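You operate a simulated robot arm through the tools that you are given. There is no shell and no other tool. Be economical: measure what you need, move in short steps, check, and stop when the job is done.

The job below is to be done with a simulated robot arm. You get a single attempt, and the scene is never put back.

JOB
Reset the width of track 6: the card's shank plus one millimetre.
Fine: stop bowl and track first; afterwards restart the track alone.

It is judged by the outcome, as a careful person would: the job done as asked, and still so three seconds after it is handed in. It fails if anything else is knocked over, pushed out of place, dropped, spilled or broken.

ROBOT AND FRAMES
A 6-joint arm with a two-finger gripper on a trunk, on a base that drives. Base frame: it is fixed to the floor where the robot stands at the start and does not move with it; the origin is under the middle of the robot, x ahead of it, y to its left, z up. Lengths are in m, angles in rad, forces in N, time in s.
Its first joint turns from -2.897 to 2.897 rad. Places, roughly: feeder five air knob [4.1, 1.1, 1.1]; feeder five bowl knob [3.9, 1, 0.8]; feeder five bowl switch [3.9, 1, 0.8]; feeder five centre knob [4, 1.4, 1.2]; feeder five chute [4.1, 1.3, 1.3]; feeder five gate [4.2, 1.2, 1.5]; feeder five height knob [4.2, 1.6, 1]; feeder five hex screw [3.9, 1.6, 0.9]; feeder five lock knob [4.2, 1.5, 1.4]; feeder five probe rod [4.2, 1.5, 1.3]; feeder five track knob [3.9, 0.9, 0.8]; feeder five track switch [3.9, 0.9, 0.8]; feeder five tray knob [3.9, 0.9, 0.8]; feeder five tray switch [3.9, 0.9, 0.8]; feeder five width knob [4.2, 1.6, 1.1]; feeder five wing screw [4.2, 1.2, 1.4]. Payload 2.54 kg.
The tool frame sits at the grasp point between the pads (the TCP): z along the fingers, y along the line on which they close. The tips reach 0.03 m beyond it. The gripper opens to 0.116 m. The gripper's body begins 0.095 m behind the TCP.
Orientation is told as [roll, pitch, yaw] about the base's x, y, z axes, in that order, counted from this pose: with the fingers straight down and closing along the base's y, the tool's x points along the base's -x, its y along +y and its z along -z.

CONTROLS
- The arm moves only by the tool nudge_tool. Its argument "targets" is a list of rows, each an object (a shift or turn left out is 0, a gripper value left out holds the last) with "travel": the shift along the tool's x, y, z in m, a list of three; "delta_rot": the turn, a rotation vector about the tool's x, y, z in rad, a list of three. In form: [{"travel": [x, y, z], "delta_rot": [rx, ry, rz]}, ...]. A call has 1 to 12 rows; each row shifts and turns the commanded pose from where the row before left it, along the tool's axes as they then stand. "hand" is the closure, from 0 (fully open) to 1 (shut), set as the call begins (left out, the last holds). Rows are played at 5 a second. More than 0.05 m and 0.15 rad between two rows, or a gripper value outside its range, and nothing of the call is played. Where a pose cannot be reached the arm comes as near as it can. A force on the tool above 80 N (or 10 N above the force at the start of the call, whichever is more), or a blocked arm, ends the call early, and 0.2 s more pass. Each finger travels about 0.072 m/s and halts on what it meets, pressing with about 32 N; the grip force reading is that of the motor and also rises with nothing between the fingers. The clock runs only during rows and for 0.2 s after the last one: add rows that do not move to give the fingers time. It gives the time, the measured TCP pose, the force on the tool (base axes), the opening and the grip force at its end, in the units of the frame above (readings bear some noise), with the torque about the TCP (base axes, N m) and any sound that the robot's microphone picked up.
- Cameras (640 x 400 px; columns grow to the right, rows downward): "scene" is now at [-0.007, 0.147, 1.4191]; the picture's right is [-0.07, -1.00, 0.00], its down [-0.43, 0.03, -0.90] and it looks along [0.90, -0.06, -0.43] (base axes); focal length 271 px, centre (320, 200). "wrist" rides on the gripper at [0.069, -0.015, -0.122] in the tool frame; the picture's right is [0.22, 0.98, 0.00], its down [-0.83, 0.18, -0.53] and it looks along [-0.52, 0.11, 0.85] (tool axes); focal length 251 px, centre (320, 200). There is no depth. A picture from a camera that has moved, and an enlarged one, comes with that camera's place and axes in the base frame and with its lens. The place of the scene camera against the robot may be out by one fixed shift of up to 0.025 m in any direction.
- snapshot(camera): a new picture of that camera. It takes no simulated time.
- drive_base(legs): drives the robot by 1 to 6 legs, each [ahead, left, turn to the left] in m, m and rad, along the robot's own axes; the way and the turn of a leg run together, so that a leg with both is an arc; at most 1.5 m and 3.142 rad a leg. The arm and the cameras ride along, it lands a little off, and it stops where it bumps. It gives what a move gives.
- aim_head(pan, tilt): turns the head with the scene camera to pan (to the left, within 2.094 rad either way) and tilt (down, from -0.506 to 1.204), counted from straight ahead of the robot. It gives what a move gives.
- close_up(camera, box): a new picture of the part [left, top, right, bottom] of that camera's present view, enlarged. It takes no simulated time.
- sign_off(): hands the job in; it is judged then, once.

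Go step by step. Nothing tells you exact positions but the pictures and the camera data: compare them with the known pose of the tool, close in by small moves and look again before you grip or let go. The budget is 120 turns and 90 pictures, counting those below and the enlarged ones. Unless the task says otherwise, let go and move clear before handing in, and close with one line.

The tools are called after ">>>" as a command line: name --argument value ..., lists and objects as JSON in quotes. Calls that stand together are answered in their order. nudge_tool: Moves the arm, as the interface text tells. Its arguments: {"type":"object","properties":{"targets":{"type":"array"},"hand":{"type":"number"}},"required":["targets"]} The other tools are called the same way: drive_base (legs) drives the base; aim_head (pan, tilt) turns the head that bears the scene camera; snapshot (camera) takes a picture; close_up (camera, box) takes an enlarged picture of a part of a camera's view; sign_off () hands the job in.

At the start:

```text
time: 0.0
ee_pos: [0.6742, -0.0532, 1.2735]
tool_rot: [0.0, -0.002, -0.001]
force: [-0.3, -1.0, 0.4]
wrist_torque: [0.01, 0.02, 0.0]
gripper_width: 0.1159
grip_force: 0.0
robot x, y, heading: [0.0001, -0.0009, 0.001]
head pan, tilt: [-0.066, 0.443]
```

scene: 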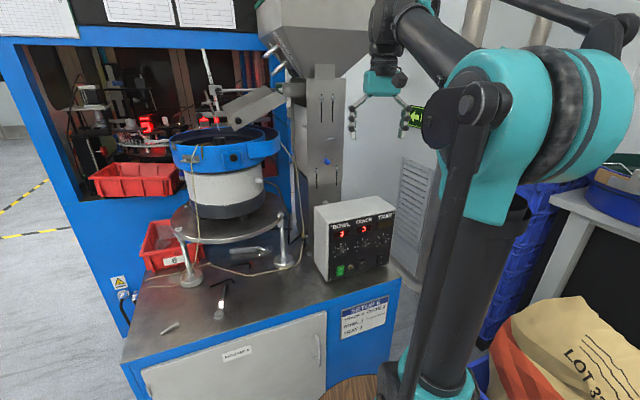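
wrist: 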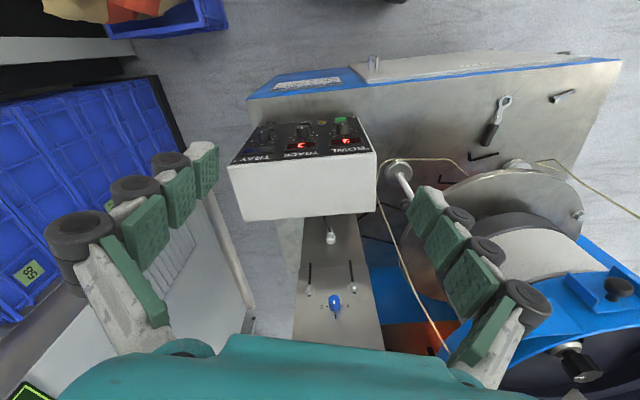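

I see a feeder station right ahead, with a setup card, a control box and a bin labelled "6". I'll read the labels and card first.

>>> close_up --camera "scene" --box '[310, 190, 410, 350]'

>>> close_up --camera "scene" --box '[50, 50, 350, 240]'

>>> close_up --camera "scene" --box '[310, 190, 410, 270]'

>>> close_up --camera "scene" --box '[325, 290, 400, 345]'

```text
2.50 times, centred on (360, 270) of scene
camera zoom: at [-0.007, 0.147, 1.4191], right [-0.07, -1.0, 0.0], down [-0.43, 0.03, -0.9], along [0.9, -0.06, -0.43], focal length 678 px, centre (220, 25)
```

zoom: 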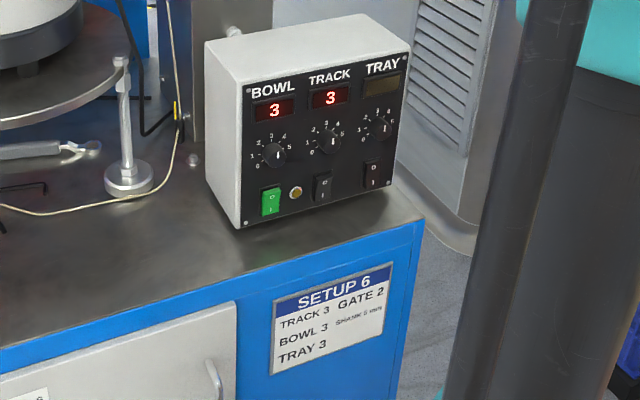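

```text
2.11 times, centred on (200, 145) of scene
camera zoom: at [-0.007, 0.147, 1.4191], right [-0.07, -1.0, 0.0], down [-0.43, 0.03, -0.9], along [0.9, -0.06, -0.43], focal length 570 px, centre (573, 316)
```

zoom: 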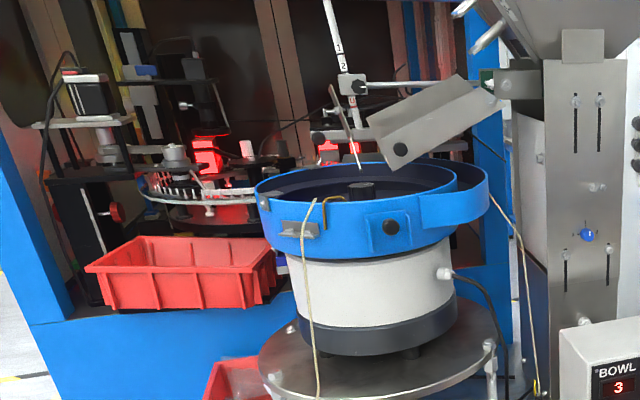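

```text
5.00 times, centred on (360, 230) of scene
camera zoom: at [-0.007, 0.147, 1.4191], right [-0.07, -1.0, 0.0], down [-0.43, 0.03, -0.9], along [0.9, -0.06, -0.43], focal length 1355 px, centre (120, 50)
```

zoom: 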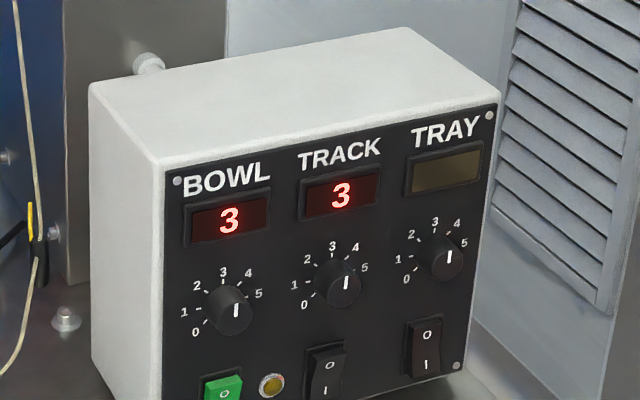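

```text
7.27 times, centred on (362, 318) of scene
camera zoom: at [-0.007, 0.147, 1.4191], right [-0.07, -1.0, 0.0], down [-0.43, 0.03, -0.9], along [0.9, -0.06, -0.43], focal length 1971 px, centre (11, -654)
```

zoom: 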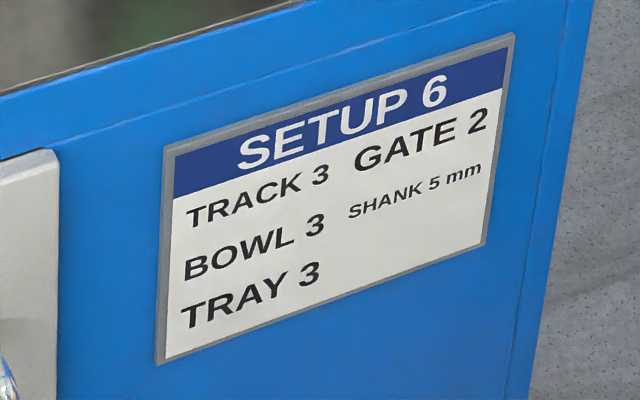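

This is feeder 6, and its card says SHANK 5 mm, so the width should be 6 mm. Next I'll find the track and its width knob, probably left of or beyond the bowl.

>>> aim_head --pan 0.55 --tilt 0.35

>>> snapshot --camera "scene"

>>> close_up --camera "scene" --box '[220, 60, 420, 185]'

```text
time: 1.0
ee_pos: [0.6754, -0.0533, 1.2747]
tool_rot: [0.003, -0.001, -0.002]
force: [0.3, -0.4, -0.8]
wrist_torque: [0.01, 0.03, 0.0]
gripper_width: 0.1163
grip_force: 0.0
robot x, y, heading: [-0.0019, 0.0037, 0.0]
head pan, tilt: [0.55, 0.351]
```

```text
83 pictures are left
camera scene: at [-0.0194, 0.2017, 1.4277], right [0.52, -0.85, 0.0], down [-0.29, -0.18, -0.94], along [0.8, 0.49, -0.34], focal length 271 px, centre (320, 200)
```

scene: 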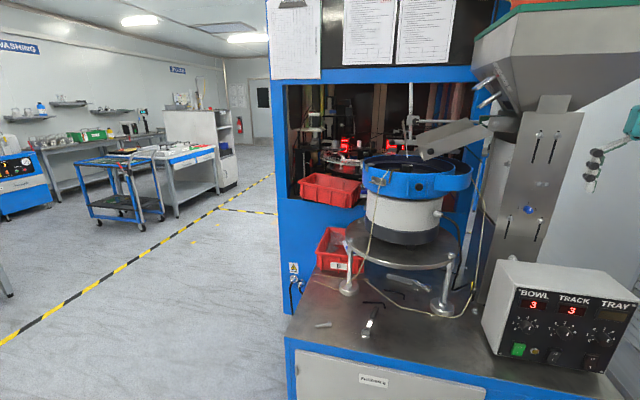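

```text
3.20 times, centred on (320, 122) of scene
camera zoom: at [-0.0194, 0.2017, 1.4277], right [0.52, -0.85, 0.0], down [-0.29, -0.18, -0.94], along [0.8, 0.49, -0.34], focal length 867 px, centre (320, 448)
```

zoom: 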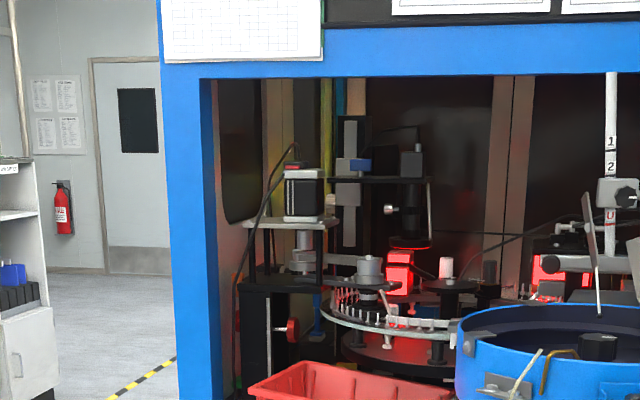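

The track seems to be the arc rail carrying hanging screws inside the window. I'll look at the control box in detail, then move the wrist over for a view of its face.

>>> close_up --camera "scene" --box '[480, 250, 640, 390]'

>>> aim_head --pan -0.05 --tilt 0.6

>>> close_up --camera "scene" --box '[310, 130, 410, 230]'

```text
2.86 times, centred on (560, 320) of scene
camera zoom: at [-0.0194, 0.2017, 1.4277], right [0.52, -0.85, 0.0], down [-0.29, -0.18, -0.94], along [0.8, 0.49, -0.34], focal length 774 px, centre (-366, -143)
```

zoom: 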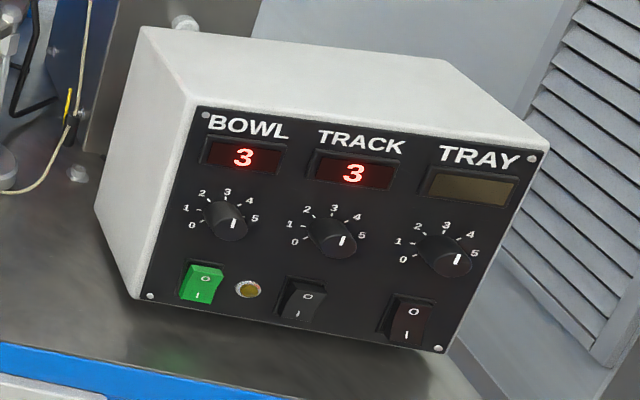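

```text
time: 2.0
ee_pos: [0.6742, -0.0528, 1.2735]
tool_rot: [0.003, -0.002, -0.001]
force: [0.2, 0.0, 0.0]
wrist_torque: [0.02, 0.03, -0.03]
gripper_width: 0.1159
grip_force: 0.1
robot x, y, heading: [0.005, -0.0023, 0.001]
head pan, tilt: [-0.051, 0.6]
```

```text
4.00 times, centred on (360, 180) of scene
camera zoom: at [-0.0106, 0.1487, 1.4049], right [-0.05, -1.0, 0.0], down [-0.56, 0.03, -0.83], along [0.82, -0.04, -0.56], focal length 1084 px, centre (160, 280)
```

zoom: 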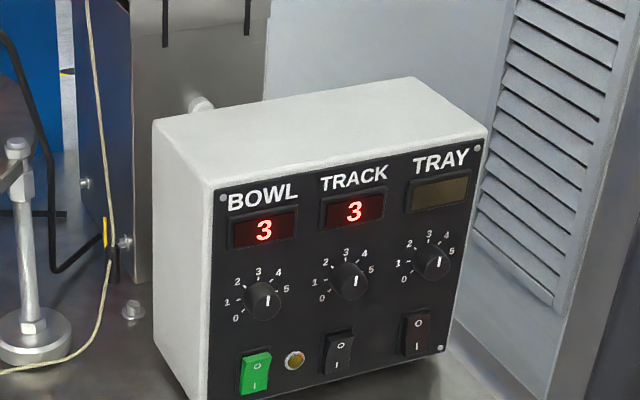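

From triangulating the scene and wrist views, the box face is vertical. Its bottom-left corner is at about (0.737, 0.07, 0.746), and the inward normal is yawed about 18°. The bowl "O" sits near (0.752, 0.026, 0.788) and the track "O" near (0.778, -0.056, 0.787). I'll close the fingers and turn the tool towards the face, pitched 30° down.

>>> nudge_tool --hand 1 --targets '[{"delta_rot": [0, 0, -0.107]}, {"delta_rot": [0, 0, -0.107]}, {"delta_rot": [0, 0, -0.107]}, {"delta_rot": [0, -0.15, 0]}, {"delta_rot": [0, -0.15, 0]}, {"delta_rot": [0, -0.15, 0]}, {"delta_rot": [0, -0.15, 0]}, {"delta_rot": [0, -0.15, 0]}, {"delta_rot": [0, -0.15, 0]}, {"delta_rot": [0, -0.147, 0]}]'

>>> snapshot --camera "wrist"

>>> snapshot --camera "scene"

```text
time: 4.2
ee_pos: [0.6741, -0.0548, 1.2744]
tool_rot: [0.0, -1.052, 0.32]
force: [1.0, 0.2, 0.1]
wrist_torque: [0.04, -0.02, -0.02]
gripper_width: 0.0
grip_force: 28.7
robot x, y, heading: [0.0023, -0.003, -0.004]
head pan, tilt: [-0.051, 0.6]
```

```text
79 pictures are left
camera wrist: at [0.5456, -0.1122, 1.2748], right [-0.41, 0.89, -0.19], down [-0.11, 0.16, 0.98], along [0.91, 0.42, 0.03], focal length 251 px, centre (320, 200)
```

wrist: 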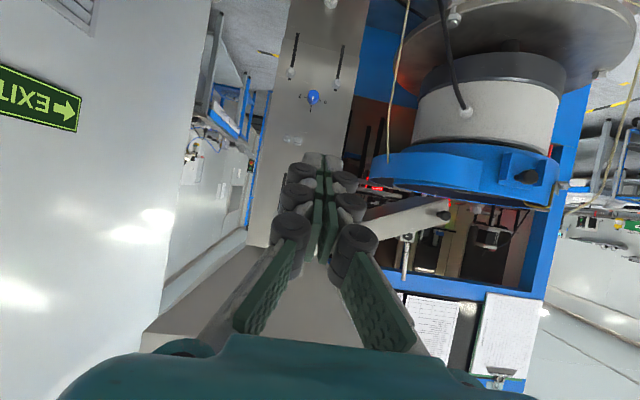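

```text
78 pictures are left
camera scene: at [-0.0104, 0.1486, 1.4049], right [-0.05, -1.0, 0.0], down [-0.56, 0.03, -0.83], along [0.82, -0.04, -0.56], focal length 271 px, centre (320, 200)
```

scene: 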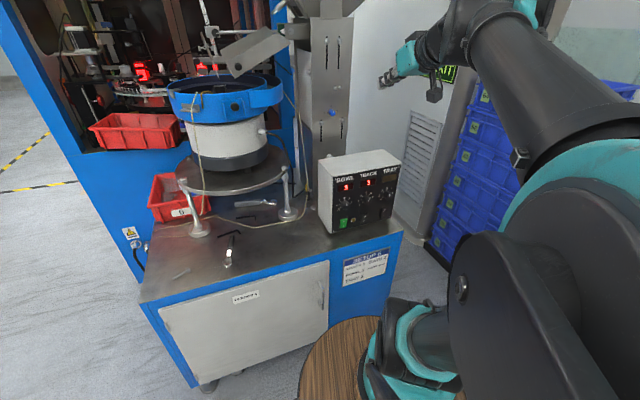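

The tool has turned as planned. I'll bring it down to a spot about 0.1 m in front of the bowl switch.

>>> nudge_tool --targets '[{"travel": [0.042, 0.0052, 0.0209]}, {"travel": [0.042, 0.0052, 0.0209]}, {"travel": [0.042, 0.0052, 0.0209]}, {"travel": [0.042, 0.0052, 0.0209]}, {"travel": [0.042, 0.0052, 0.0209]}, {"travel": [0.042, 0.0052, 0.0209]}, {"travel": [0.042, 0.0052, 0.0209]}, {"travel": [0.042, 0.0052, 0.0209]}, {"travel": [0.042, 0.0052, 0.0209]}, {"travel": [0.03, 0.0052, 0.015]}, {}]'

>>> snapshot --camera "wrist"

>>> close_up --camera "scene" --box '[280, 130, 440, 250]'

```text
time: 6.6
ee_pos: [0.6357, -0.0157, 0.8772]
tool_rot: [0.002, -1.046, 0.319]
force: [-0.3, 0.8, 0.2]
wrist_torque: [0.0, -0.02, -0.03]
gripper_width: 0.0001
grip_force: 28.4
out of reach, approached as far as the arm can: row 9, 10
robot x, y, heading: [0.0022, -0.0006, 0.0]
head pan, tilt: [-0.051, 0.6]
```

```text
77 pictures are left
camera wrist: at [0.5068, -0.0751, 0.8783], right [-0.41, 0.89, -0.18], down [-0.1, 0.16, 0.98], along [0.91, 0.42, 0.03], focal length 251 px, centre (320, 200)
```

wrist: 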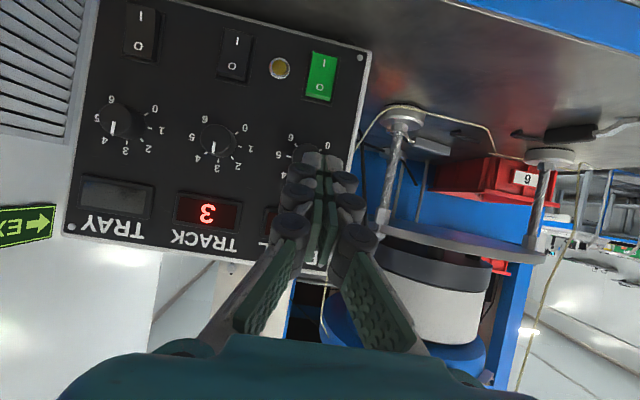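

```text
3.33 times, centred on (360, 190) of scene
camera zoom: at [-0.0106, 0.1486, 1.4049], right [-0.05, -1.0, 0.0], down [-0.56, 0.03, -0.83], along [0.82, -0.04, -0.56], focal length 903 px, centre (187, 233)
```

zoom: 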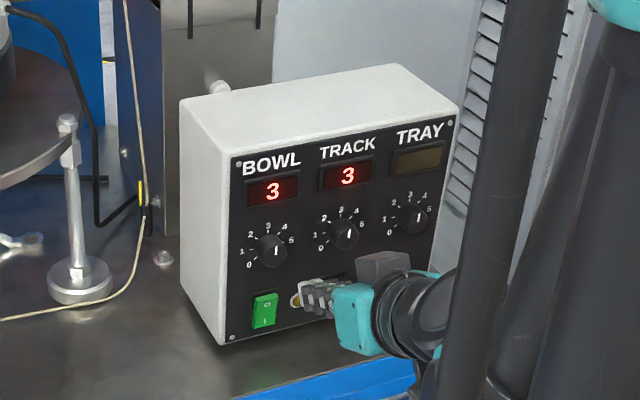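

The two wrist views put the bowl "O" at (0.751, 0.012, 0.773) and the track "O" at (0.777, -0.068, 0.775). The arm can't go lower when this close in, so I'll back the base up 0.2 m.

>>> drive_base --legs '[[-0.2, 0, 0]]'

```text
time: 8.2
ee_pos: [0.4377, -0.0169, 0.8767]
tool_rot: [0.003, -1.046, 0.321]
force: [-0.6, 0.1, -0.4]
wrist_torque: [0.01, 0.0, 0.0]
gripper_width: 0.0
grip_force: 28.3
robot x, y, heading: [-0.1953, -0.0032, -0.007]
head pan, tilt: [-0.051, 0.6]
```

>>> nudge_tool --targets '[{"travel": [-0.0068, -0.012, 0.0403]}, {"travel": [-0.0068, -0.012, 0.0403]}, {"travel": [-0.0068, -0.012, 0.0403]}, {"travel": [-0.0068, -0.012, 0.0403]}, {"travel": [-0.0068, -0.012, 0.0403]}, {}]'

>>> snapshot --camera "wrist"

```text
time: 9.6
ee_pos: [0.6423, -0.0127, 0.8187]
tool_rot: [0.001, -1.047, 0.321]
force: [-0.2, 0.7, -0.4]
wrist_torque: [-0.02, 0.01, -0.02]
gripper_width: 0.0
grip_force: 28.5
out of reach, approached as far as the arm can: row 1, 2
robot x, y, heading: [-0.1944, -0.0007, -0.002]
head pan, tilt: [-0.051, 0.6]
```

```text
75 pictures are left
camera wrist: at [0.5121, -0.0711, 0.8201], right [-0.41, 0.89, -0.19], down [-0.1, 0.16, 0.98], along [0.91, 0.42, 0.03], focal length 251 px, centre (320, 200)
```

wrist: 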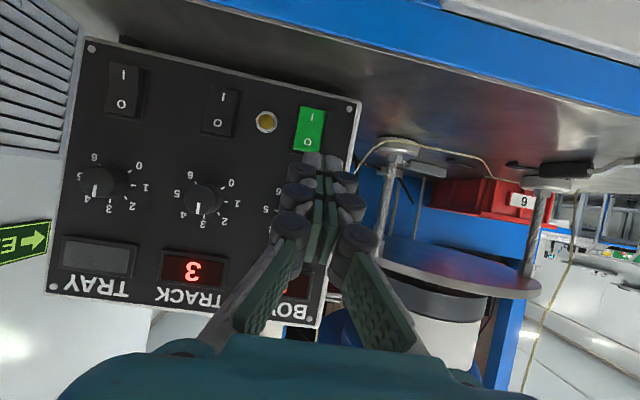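

The bowl switch check agrees. I'll move to the pre-press point, then approach to about 1 cm off.

>>> nudge_tool --targets '[{"travel": [0.0033, -0.0055, 0.0222]}, {"travel": [0.0033, -0.0055, 0.0222]}, {"travel": [-0.01, 0, 0.0173]}, {"travel": [-0.008, 0, 0.0139]}, {}]'

>>> snapshot --camera "wrist"

>>> close_up --camera "scene" --box '[280, 130, 440, 230]'

```text
time: 10.8
ee_pos: [0.7122, -0.0002, 0.7909]
tool_rot: [0.0, -1.045, 0.321]
force: [0.2, -0.1, 1.0]
wrist_torque: [-0.04, -0.01, -0.01]
gripper_width: 0.0
grip_force: 28.4
robot x, y, heading: [-0.1992, -0.0008, 0.001]
head pan, tilt: [-0.051, 0.6]
```

```text
74 pictures are left
camera wrist: at [0.5835, -0.0591, 0.7934], right [-0.41, 0.89, -0.19], down [-0.1, 0.16, 0.98], along [0.91, 0.42, 0.03], focal length 251 px, centre (320, 200)
```

wrist: 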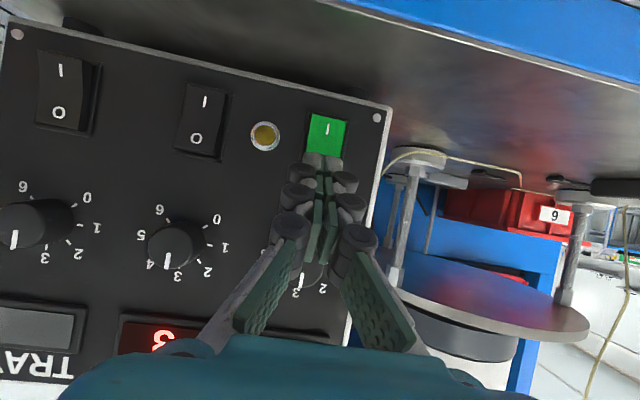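

```text
4.00 times, centred on (360, 180) of scene
camera zoom: at [-0.2085, 0.1486, 1.4049], right [-0.05, -1.0, 0.0], down [-0.56, 0.03, -0.83], along [0.82, -0.04, -0.56], focal length 1084 px, centre (160, 280)
```

zoom: 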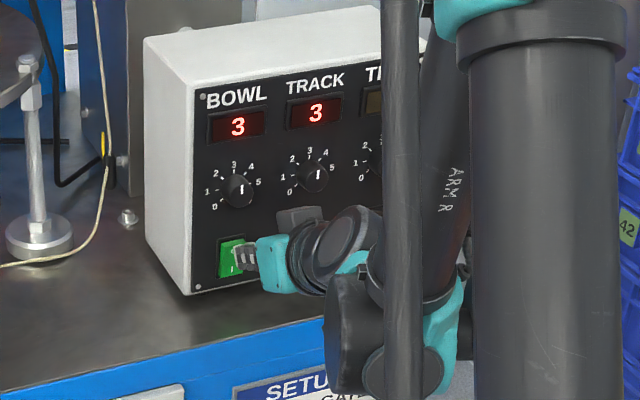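

>>> nudge_tool --targets '[{"travel": [-0.0025, 0, 0.0043]}, {"travel": [-0.002, 0, 0.00346]}, {"travel": [-0.002, 0, 0.00346]}]'

>>> close_up --camera "scene" --box '[300, 140, 380, 210]'

```text
time: 11.6
ee_pos: [0.7272, 0.0035, 0.7914]
tool_rot: [0.002, -1.048, 0.321]
force: [-0.1, -0.4, 0.1]
wrist_torque: [0.0, 0.0, 0.03]
gripper_width: 0.0
grip_force: 28.4
robot x, y, heading: [-0.1967, 0.0004, 0.0]
head pan, tilt: [-0.051, 0.6]
```

```text
5.71 times, centred on (340, 175) of scene
camera zoom: at [-0.2085, 0.1486, 1.4049], right [-0.05, -1.0, 0.0], down [-0.56, 0.03, -0.83], along [0.82, -0.04, -0.56], focal length 1549 px, centre (206, 343)
```

zoom: 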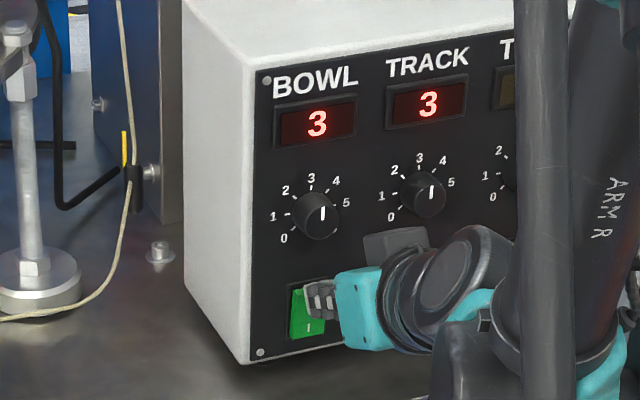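

Close now, with no contact yet. I'll keep pressing in small steps.

>>> nudge_tool --targets '[{"travel": [-0.002, 0, 0.00346]}, {"travel": [-0.0015, 0, 0.0026]}, {"travel": [-0.0015, 0, 0.0026]}]'

>>> close_up --camera "scene" --box '[300, 140, 380, 210]'

```text
time: 12.4
ee_pos: [0.7329, 0.0053, 0.792]
tool_rot: [0.001, -1.044, 0.319]
force: [-15.3, -3.1, 0.6]
wrist_torque: [-0.04, 0.15, 0.03]
gripper_width: 0.0056
grip_force: 28.9
robot x, y, heading: [-0.1974, 0.0032, 0.003]
head pan, tilt: [-0.051, 0.6]
```

```text
5.71 times, centred on (340, 175) of scene
camera zoom: at [-0.2091, 0.1484, 1.4049], right [-0.05, -1.0, 0.0], down [-0.56, 0.03, -0.83], along [0.82, -0.04, -0.56], focal length 1549 px, centre (206, 343)
```

zoom: 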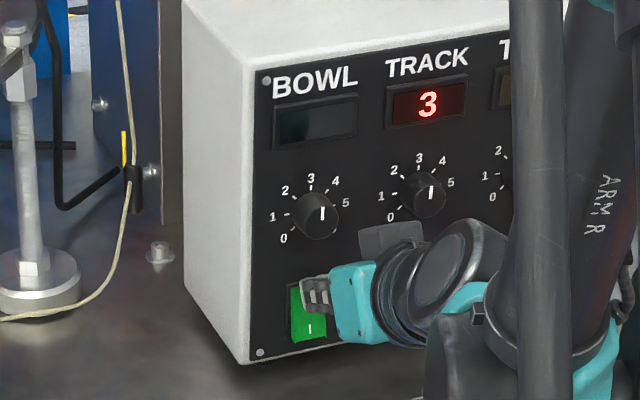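

The bowl display is dark, so the bowl is stopped. Now I'll back off, shift 83 mm over to the track switch and approach it.

>>> nudge_tool --targets '[{"travel": [0.0125, 0, -0.02165]}, {"travel": [0.0125, 0, -0.02165]}, {"travel": [0, -0.0415, 0]}, {"travel": [0, -0.0415, 0]}, {"travel": [-0.009, 0, 0.0156]}, {"travel": [-0.009, 0, 0.0156]}, {}]'

>>> snapshot --camera "wrist"

```text
time: 14.0
ee_pos: [0.7471, -0.0771, 0.7918]
tool_rot: [0.002, -1.047, 0.32]
force: [0.2, -0.8, 0.1]
wrist_torque: [0.0, 0.01, -0.03]
gripper_width: 0.0
grip_force: 28.9
robot x, y, heading: [-0.198, -0.0012, -0.001]
head pan, tilt: [-0.051, 0.6]
```

```text
70 pictures are left
camera wrist: at [0.6184, -0.1365, 0.7934], right [-0.41, 0.89, -0.18], down [-0.1, 0.16, 0.98], along [0.91, 0.42, 0.03], focal length 251 px, centre (320, 200)
```

wrist: 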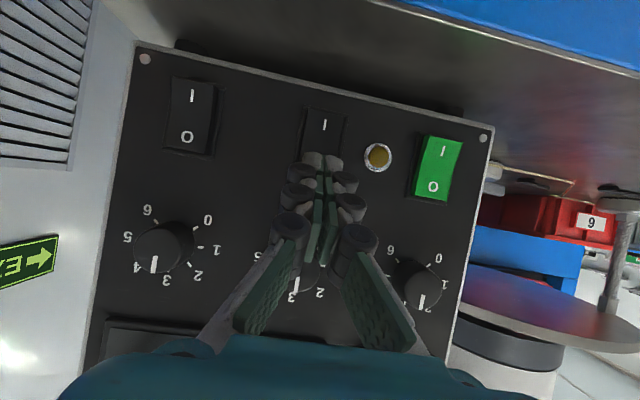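

Aligned with the track "O". Pressing.

>>> nudge_tool --targets '[{"travel": [-0.0025, 0, 0.0043]}, {"travel": [-0.0025, 0, 0.0043]}, {"travel": [-0.002, 0, 0.00346]}]'

>>> close_up --camera "scene" --box '[300, 140, 380, 210]'

```text
time: 14.8
ee_pos: [0.7594, -0.0733, 0.7911]
tool_rot: [0.0, -1.044, 0.32]
force: [-34.0, -7.9, 2.6]
wrist_torque: [-0.05, 0.35, 0.06]
gripper_width: 0.0059
grip_force: 28.7
robot x, y, heading: [-0.1947, -0.0021, 0.001]
head pan, tilt: [-0.051, 0.6]
```

```text
5.71 times, centred on (340, 175) of scene
camera zoom: at [-0.2099, 0.1482, 1.4049], right [-0.05, -1.0, 0.0], down [-0.56, 0.03, -0.83], along [0.82, -0.04, -0.56], focal length 1549 px, centre (206, 343)
```

zoom: 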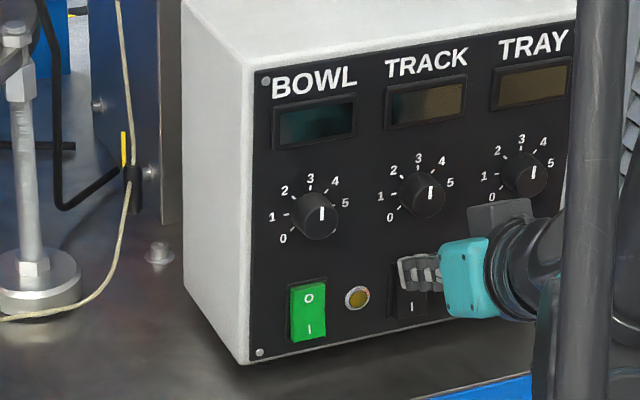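

Both displays are dark. I'll back off, raise the tool, then drive left to look at the track and its width knob.

>>> nudge_tool --targets '[{"travel": [0.02, 0, -0.0346]}, {"travel": [0.02, 0, -0.0346]}, {"travel": [0.02, 0, -0.0346]}, {"travel": [-0.04, 0, -0.023]}, {"travel": [-0.04, 0, -0.023]}, {"travel": [-0.04, 0, -0.023]}, {"travel": [-0.04, 0, -0.023]}, {"travel": [-0.04, 0, -0.023]}, {"travel": [-0.04, 0, -0.023]}, {"travel": [-0.04, 0, -0.023]}, {"travel": [-0.04, 0, -0.023]}]'

>>> drive_base --legs '[[0, 0.75, 0]]'

>>> aim_head --pan 0.1 --tilt 0.25

>>> snapshot --camera "scene"

>>> snapshot --camera "wrist"

```text
time: 17.2
ee_pos: [0.6468, -0.1105, 1.1612]
tool_rot: [0.001, -1.045, 0.321]
force: [-0.3, -0.1, -0.4]
wrist_torque: [-0.02, -0.01, 0.01]
gripper_width: 0.0002
grip_force: 28.3
robot x, y, heading: [-0.196, -0.0001, -0.0]
head pan, tilt: [-0.051, 0.6]
```

```text
time: 21.3
ee_pos: [0.6462, 0.6476, 1.1597]
tool_rot: [0.001, -1.047, 0.323]
force: [-0.5, 0.2, 0.3]
wrist_torque: [-0.01, 0.02, 0.01]
gripper_width: 0.0
grip_force: 28.3
robot x, y, heading: [-0.2003, 0.7554, -0.001]
head pan, tilt: [-0.051, 0.6]
```

```text
time: 22.1
ee_pos: [0.6446, 0.6449, 1.1601]
tool_rot: [0.001, -1.049, 0.324]
force: [0.0, -0.2, -0.2]
wrist_torque: [0.01, -0.01, -0.01]
gripper_width: 0.0003
grip_force: 28.7
robot x, y, heading: [-0.2014, 0.7517, 0.005]
head pan, tilt: [0.099, 0.25]
```

```text
68 pictures are left
camera scene: at [-0.2054, 0.9149, 1.437], right [0.1, -0.99, 0.0], down [-0.25, -0.03, -0.97], along [0.96, 0.1, -0.25], focal length 271 px, centre (320, 200)
```

scene: 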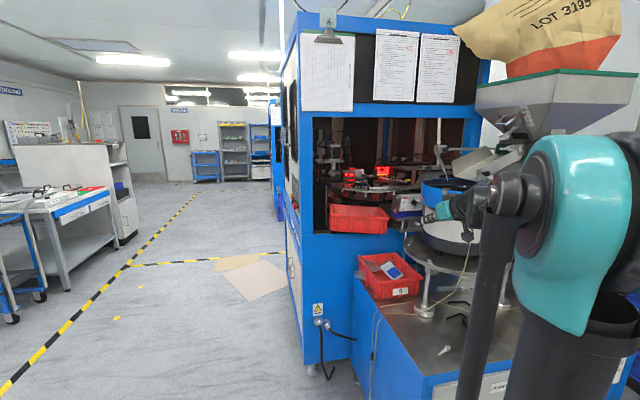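

```text
67 pictures are left
camera wrist: at [0.5162, 0.586, 1.1626], right [-0.41, 0.89, -0.19], down [-0.1, 0.16, 0.98], along [0.9, 0.43, 0.03], focal length 251 px, centre (320, 200)
```

wrist: 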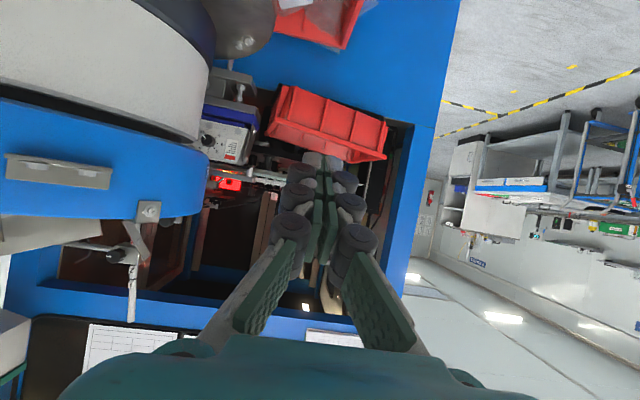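

A grey unit with a dial sits between the bowl and the window, under the track. I'll zoom in on it.

>>> close_up --camera "wrist" --box '[170, 60, 300, 200]'

>>> close_up --camera "scene" --box '[330, 150, 450, 225]'

```text
2.86 times, centred on (235, 130) of wrist
camera zoom: at [0.5162, 0.586, 1.1626], right [-0.41, 0.89, -0.19], down [-0.1, 0.16, 0.98], along [0.9, 0.43, 0.03], focal length 718 px, centre (563, 400)
```

zoom: 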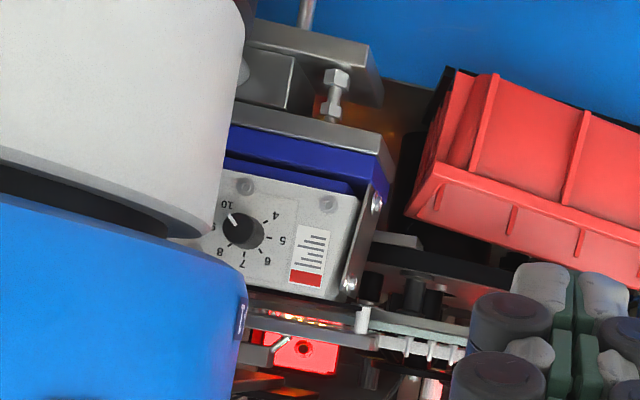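

```text
5.33 times, centred on (390, 188) of scene
camera zoom: at [-0.2054, 0.9149, 1.437], right [0.1, -0.99, 0.0], down [-0.25, -0.03, -0.97], along [0.96, 0.1, -0.25], focal length 1445 px, centre (-53, 267)
```

zoom: 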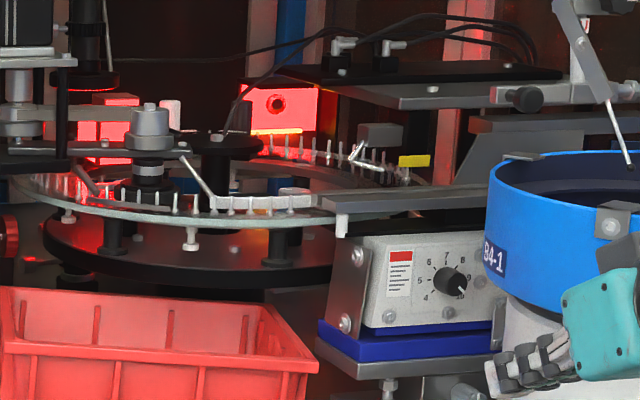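

This knob has a 4–10 scale and looks like the width adjuster. I'll zoom in to check its label and pointer.

>>> close_up --camera "scene" --box '[390, 185, 430, 215]'

>>> close_up --camera "wrist" --box '[195, 110, 260, 175]'

```text
13.33 times, centred on (410, 200) of scene
camera zoom: at [-0.2054, 0.9149, 1.437], right [0.1, -0.99, 0.0], down [-0.25, -0.03, -0.97], along [0.96, 0.1, -0.25], focal length 3614 px, centre (-880, 200)
```

zoom: 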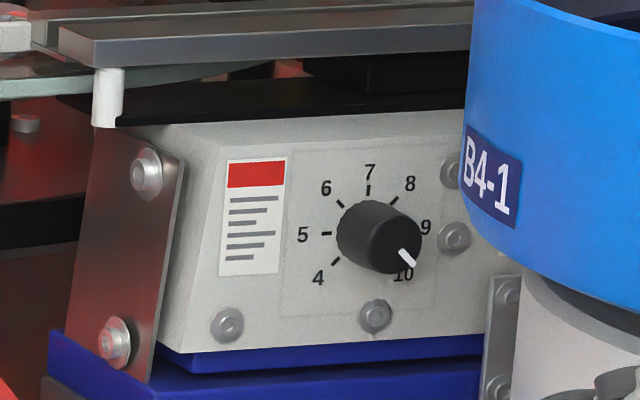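

```text
6.15 times, centred on (228, 142) of wrist
camera zoom: at [0.5162, 0.586, 1.1626], right [-0.41, 0.89, -0.19], down [-0.1, 0.16, 0.98], along [0.9, 0.43, 0.03], focal length 1547 px, centre (889, 554)
```

zoom: 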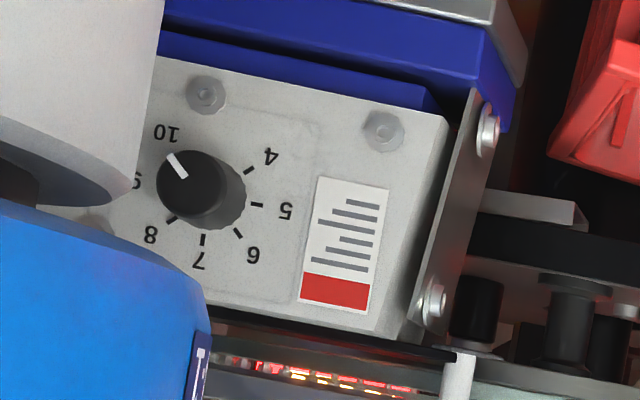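

The knob points at 10 and must go to 6, which is 180° counter-clockwise at 45° per unit. I put it at about (1.09, 0.575, 1.097), facing the same way as the box. The bowl blocks a straight approach, so I'll come in obliquely from the left. First I'll retract the arm and roll the gripper so it closes vertically.

>>> nudge_tool --targets '[{"travel": [0.0195, 0.0131, -0.0339]}, {"travel": [0.0195, 0.0131, -0.0339]}, {"travel": [0.0195, 0.0131, -0.0339]}, {"travel": [0.0195, 0.0131, -0.0339]}, {"travel": [0.0195, 0.0131, -0.0339]}, {"travel": [0.0195, 0.0131, -0.0339]}, {"travel": [0.0195, 0.0131, -0.0339]}, {"travel": [0.0195, 0.0131, -0.0339]}]'

>>> nudge_tool --hand 0.3 --targets '[{"delta_rot": [0, 0, 0.1428]}, {"delta_rot": [0, 0, 0.1428]}, {"delta_rot": [0, 0, 0.1428]}, {"delta_rot": [0, 0, 0.1428]}, {"delta_rot": [0, 0, 0.1428]}, {"delta_rot": [0, 0, 0.1428]}, {"delta_rot": [0, 0, 0.1428]}, {"delta_rot": [0, 0, 0.1428]}, {"delta_rot": [0, 0, 0.1428]}, {"delta_rot": [0, 0, 0.1428]}, {"delta_rot": [0, 0, 0.1428]}]'

>>> drive_base --legs '[[0, 0.25, 0], [0, 0, -0.5], [0.35, 0.19, 0]]'

>>> snapshot --camera "scene"

>>> snapshot --camera "wrist"

```text
time: 23.9
ee_pos: [0.3151, 0.6447, 1.1602]
tool_rot: [0.001, -1.046, 0.324]
force: [-0.4, -0.6, 0.4]
wrist_torque: [-0.03, 0.05, 0.06]
gripper_width: 0.0
grip_force: 28.8
robot x, y, heading: [-0.1973, 0.7495, 0.002]
head pan, tilt: [0.099, 0.25]
```

```text
time: 26.3
ee_pos: [0.3155, 0.6458, 1.1612]
tool_rot: [1.047, 0.001, -1.247]
force: [0.4, -0.5, 0.1]
wrist_torque: [0.04, 0.01, -0.04]
gripper_width: 0.0811
grip_force: 0.0
robot x, y, heading: [-0.2001, 0.7529, 0.001]
head pan, tilt: [0.099, 0.25]
```

```text
time: 31.8
ee_pos: [0.5949, 0.669, 1.1616]
tool_rot: [1.047, -0.001, -1.746]
force: [-0.3, 0.3, 0.8]
wrist_torque: [0.01, 0.01, 0.01]
gripper_width: 0.0811
grip_force: 0.0
robot x, y, heading: [0.1947, 1.0061, -0.499]
head pan, tilt: [0.099, 0.25]
stopped in leg 3: the robot was blocked; the commanded pose is now the measured one
```

```text
62 pictures are left
camera scene: at [0.2673, 1.1644, 1.4371], right [-0.39, -0.92, 0.0], down [-0.23, 0.1, -0.97], along [0.89, -0.37, -0.25], focal length 271 px, centre (320, 200)
```

scene: 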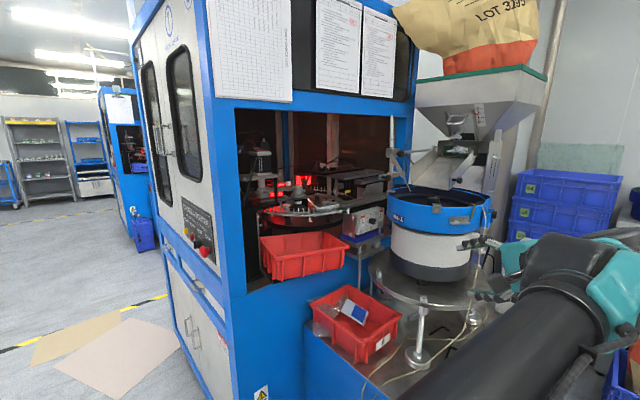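

```text
61 pictures are left
camera wrist: at [0.4937, 0.7549, 1.2104], right [0.52, 0.13, 0.85], down [-0.51, -0.75, 0.42], along [0.69, -0.65, -0.32], focal length 251 px, centre (320, 200)
```

wrist: 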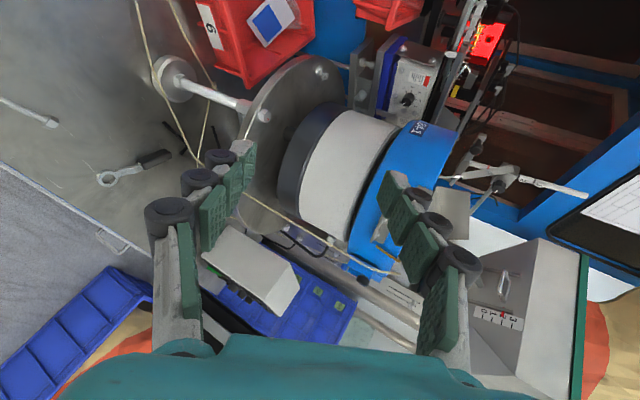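

The base bumped and stopped at (0.195, 1.006), and the knob should still be within reach. I'll zoom in on it from both cameras to refine its position.

>>> close_up --camera "scene" --box '[320, 180, 420, 260]'

>>> close_up --camera "wrist" --box '[330, 40, 450, 130]'

```text
5.00 times, centred on (370, 220) of scene
camera zoom: at [0.2673, 1.1644, 1.4371], right [-0.39, -0.92, 0.0], down [-0.23, 0.1, -0.97], along [0.89, -0.37, -0.25], focal length 1355 px, centre (70, 100)
```

zoom: 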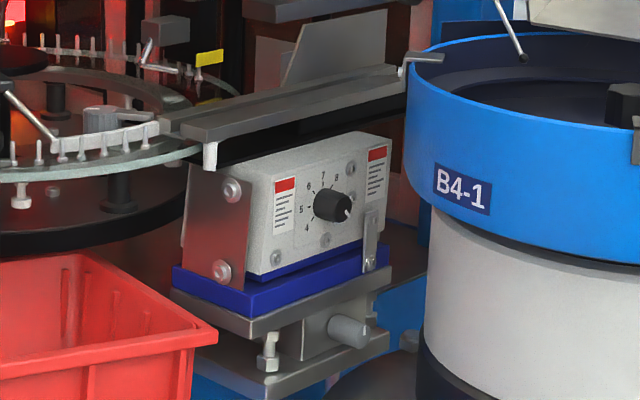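

```text
4.44 times, centred on (390, 85) of wrist
camera zoom: at [0.4937, 0.7549, 1.2104], right [0.52, 0.13, 0.85], down [-0.51, -0.75, 0.42], along [0.69, -0.65, -0.32], focal length 1118 px, centre (9, 711)
```

zoom: 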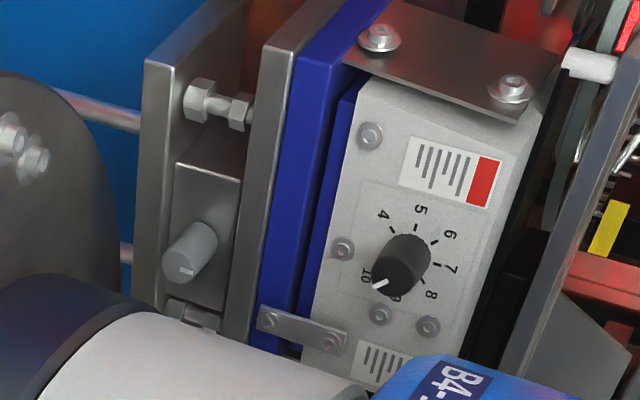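

The width dial is confirmed; the grey knob below it would be the height adjuster. The cap centre refines to about (1.087, 0.58, 1.096). I'll orient the tool about 49° off the knob axis, coming from the left and slightly above, then go to a point 12 cm short.

>>> nudge_tool --hand 0.6 --targets '[{"delta_rot": [-0.074, -0.067, 0.089]}, {"delta_rot": [-0.074, -0.067, 0.089]}, {"delta_rot": [-0.074, -0.067, 0.089]}, {"delta_rot": [-0.074, -0.067, 0.089]}, {"travel": [0.0188, 0.0023, 0.0368]}, {"travel": [0.0188, 0.0023, 0.0368]}, {"travel": [0.0188, 0.0023, 0.0368]}, {"travel": [0.0188, 0.0023, 0.0368]}, {"travel": [0.0188, 0.0023, 0.0368]}, {"travel": [0.0188, 0.0023, 0.0368]}, {"travel": [0.0188, 0.0023, 0.0368]}, {}]'

>>> snapshot --camera "wrist"

>>> snapshot --camera "scene"

```text
time: 33.2
ee_pos: [0.6051, 0.5556, 1.1519]
tool_rot: [1.303, 0.219, -2.398]
force: [-0.1, 0.0, 0.0]
wrist_torque: [0.01, -0.02, -0.03]
gripper_width: 0.0467
grip_force: 0.1
out of reach, approached as far as the arm can: row 2, 3, 4
robot x, y, heading: [0.1914, 1.0087, -0.499]
head pan, tilt: [0.099, 0.25]
stopped in row 7: the arm was blocked; the commanded pose is now the measured one
```

```text
58 pictures are left
camera wrist: at [0.569, 0.6878, 1.1843], right [0.18, -0.19, 0.97], down [-0.96, -0.25, 0.13], along [0.22, -0.95, -0.22], focal length 251 px, centre (320, 200)
```

wrist: 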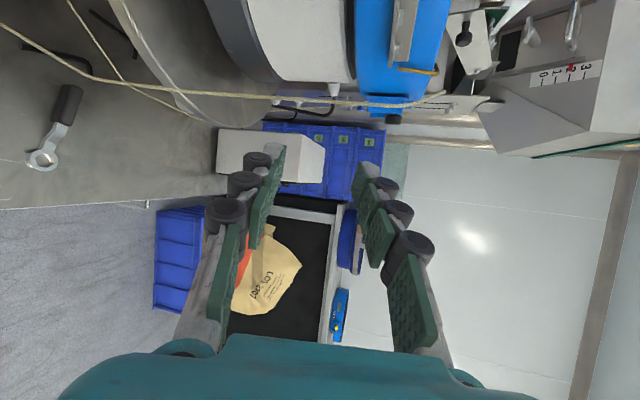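

```text
57 pictures are left
camera scene: at [0.2773, 1.1734, 1.4356], right [-0.39, -0.92, 0.01], down [-0.24, 0.09, -0.97], along [0.89, -0.38, -0.25], focal length 271 px, centre (320, 200)
```

scene: 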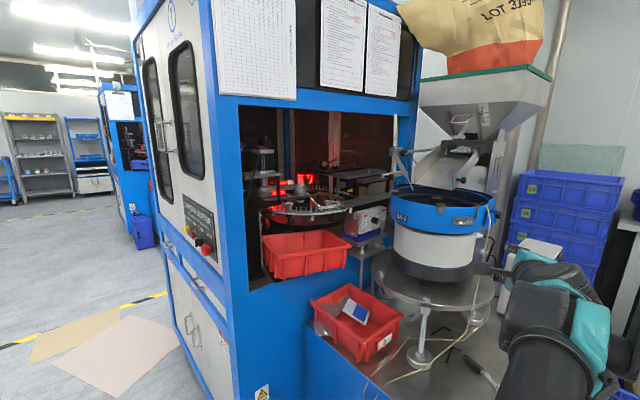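

The rotation was out of reach so close to the body, and the arm blocked without touching anything. I'll extend the tool forward and left into open space first, then correct its orientation.

>>> nudge_tool --targets '[{"travel": [0.0403, -0.0057, 0.0065]}, {"travel": [0.0403, -0.0057, 0.0065]}, {"travel": [0.0403, -0.0057, 0.0065]}, {"travel": [0.0403, -0.0057, 0.0065]}, {"travel": [0.0403, -0.0057, 0.0065]}, {"travel": [0.0403, -0.0057, 0.0065]}, {}]'

>>> snapshot --camera "scene"

```text
time: 33.7
ee_pos: [0.5564, 0.5146, 1.1564]
tool_rot: [1.301, 0.234, -2.672]
force: [-0.5, 0.0, 0.0]
wrist_torque: [-0.02, 0.01, -0.02]
gripper_width: 0.0465
grip_force: 0.0
robot x, y, heading: [0.1929, 1.0061, -0.498]
head pan, tilt: [0.099, 0.25]
stopped in row 2: the arm was blocked; the commanded pose is now the measured one
```

```text
56 pictures are left
camera scene: at [0.2792, 1.1693, 1.436], right [-0.39, -0.92, 0.01], down [-0.24, 0.09, -0.97], along [0.89, -0.38, -0.25], focal length 271 px, centre (320, 200)
```

scene: 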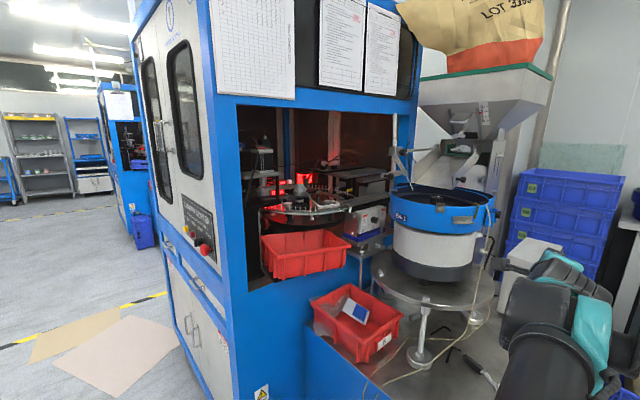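

The arm is still blocked and drifting. I'll tilt the head towards it to see why.

>>> aim_head --pan -0.5 --tilt 0.7

>>> snapshot --camera "scene"

>>> snapshot --camera "wrist"

```text
time: 34.7
ee_pos: [0.5562, 0.5137, 1.1562]
tool_rot: [1.302, 0.234, -2.672]
force: [0.4, 0.9, -0.1]
wrist_torque: [0.02, -0.01, -0.02]
gripper_width: 0.0461
grip_force: 0.1
robot x, y, heading: [0.194, 1.0087, -0.498]
head pan, tilt: [-0.499, 0.7]
```

```text
55 pictures are left
camera scene: at [0.2389, 1.1343, 1.3957], right [-0.84, -0.55, 0.01], down [-0.36, 0.54, -0.76], along [0.41, -0.64, -0.64], focal length 271 px, centre (320, 200)
```

scene: 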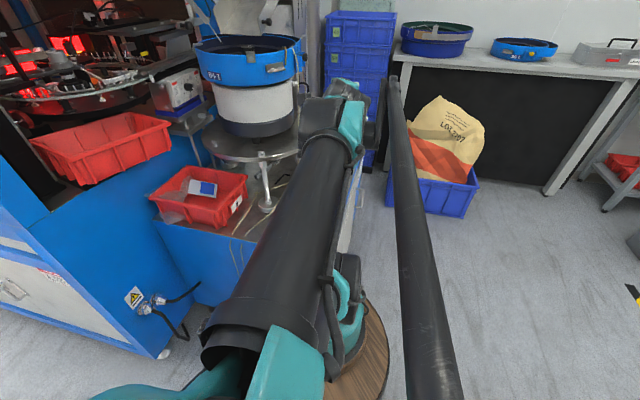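

```text
54 pictures are left
camera wrist: at [0.5567, 0.6511, 1.1903], right [0.11, -0.24, 0.97], down [-0.99, 0.02, 0.12], along [-0.05, -0.97, -0.23], focal length 251 px, centre (320, 200)
```

wrist: 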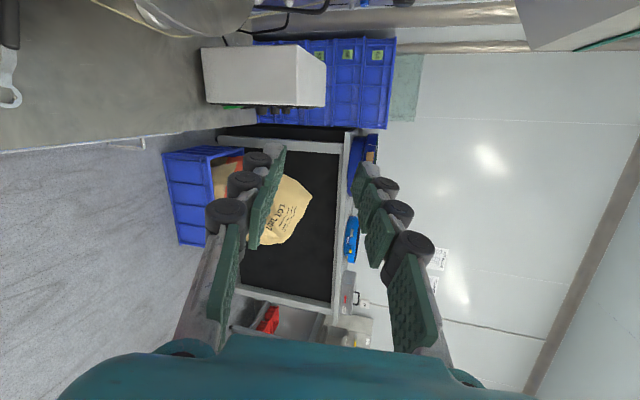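

The wrist seems to have run up against a joint limit. I'll swing the tool back about the vertical, away from the limit.

>>> nudge_tool --targets '[{"delta_rot": [0.033, 0.138, -0.038]}, {"delta_rot": [0.033, 0.138, -0.038]}, {"delta_rot": [0.033, 0.138, -0.038]}, {"delta_rot": [0.033, 0.138, -0.038]}, {}]'

```text
time: 35.9
ee_pos: [0.5529, 0.5144, 1.1578]
tool_rot: [1.311, 0.238, -2.063]
force: [0.6, -1.2, 0.6]
wrist_torque: [-0.02, 0.04, 0.03]
gripper_width: 0.0466
grip_force: 0.1
robot x, y, heading: [0.1965, 1.01, -0.496]
head pan, tilt: [-0.499, 0.7]
```

>>> nudge_tool --targets '[{"travel": [0.0391, -0.0034, 0.0201]}, {"travel": [0.0391, -0.0034, 0.0201]}, {"travel": [0.0391, -0.0034, 0.0201]}, {"travel": [0.0391, -0.0034, 0.0201]}, {"travel": [0.0391, -0.0034, 0.0201]}, {"travel": [0.0391, -0.0034, 0.0201]}, {"travel": [0.0391, -0.0034, 0.0201]}, {}]'

>>> aim_head --pan 0.0 --tilt 0.35

>>> snapshot --camera "scene"

>>> snapshot --camera "wrist"

```text
time: 37.7
ee_pos: [0.7999, 0.702, 1.164]
tool_rot: [1.313, 0.242, -2.063]
force: [0.6, 1.2, 0.1]
wrist_torque: [0.03, 0.0, -0.04]
gripper_width: 0.0461
grip_force: 0.1
robot x, y, heading: [0.197, 1.0108, -0.498]
head pan, tilt: [-0.499, 0.7]
```

```text
time: 38.6
ee_pos: [0.7994, 0.7013, 1.1636]
tool_rot: [1.314, 0.241, -2.064]
force: [-0.2, 0.5, -0.6]
wrist_torque: [-0.02, 0.0, 0.02]
gripper_width: 0.0467
grip_force: 0.0
robot x, y, heading: [0.1943, 1.0076, -0.499]
head pan, tilt: [0.0, 0.351]
```

```text
53 pictures are left
camera scene: at [0.2629, 1.156, 1.4276], right [-0.48, -0.88, 0.0], down [-0.3, 0.16, -0.94], along [0.83, -0.45, -0.34], focal length 271 px, centre (320, 200)
```

scene: 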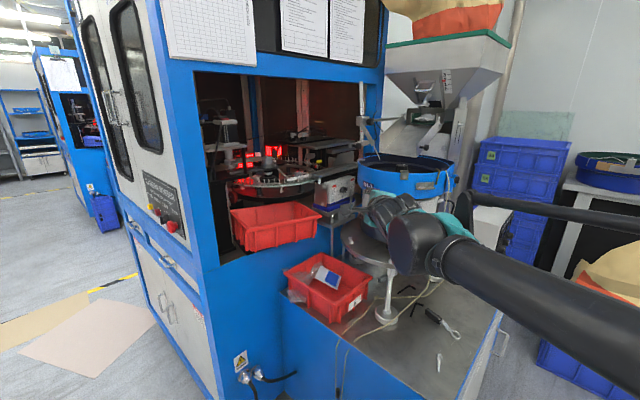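

```text
52 pictures are left
camera wrist: at [0.7219, 0.8139, 1.1974], right [0.21, -0.13, 0.97], down [-0.83, -0.55, 0.11], along [0.52, -0.83, -0.23], focal length 251 px, centre (320, 200)
```

wrist: 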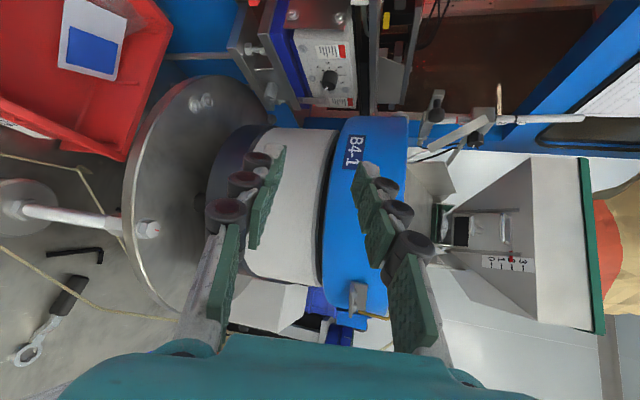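

The tool is back under control at (0.80, 0.70). The wrist rays from three poses meet near (1.117, 0.575, 1.093) for the knob cap, so I'll zoom in to check.

>>> close_up --camera "wrist" --box '[280, 20, 380, 120]'

```text
4.00 times, centred on (330, 70) of wrist
camera zoom: at [0.7219, 0.8139, 1.1974], right [0.21, -0.13, 0.97], down [-0.83, -0.55, 0.11], along [0.52, -0.83, -0.23], focal length 1006 px, centre (280, 720)
```

zoom: 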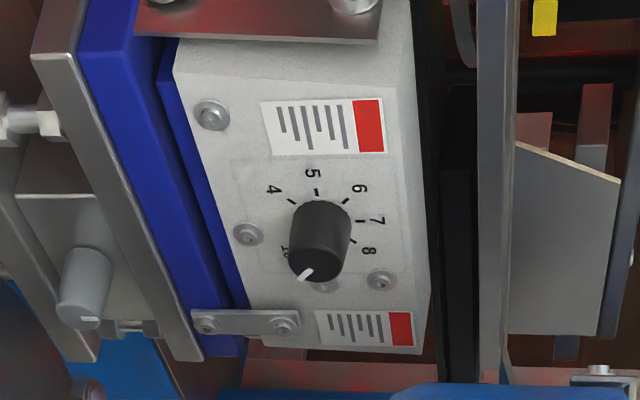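

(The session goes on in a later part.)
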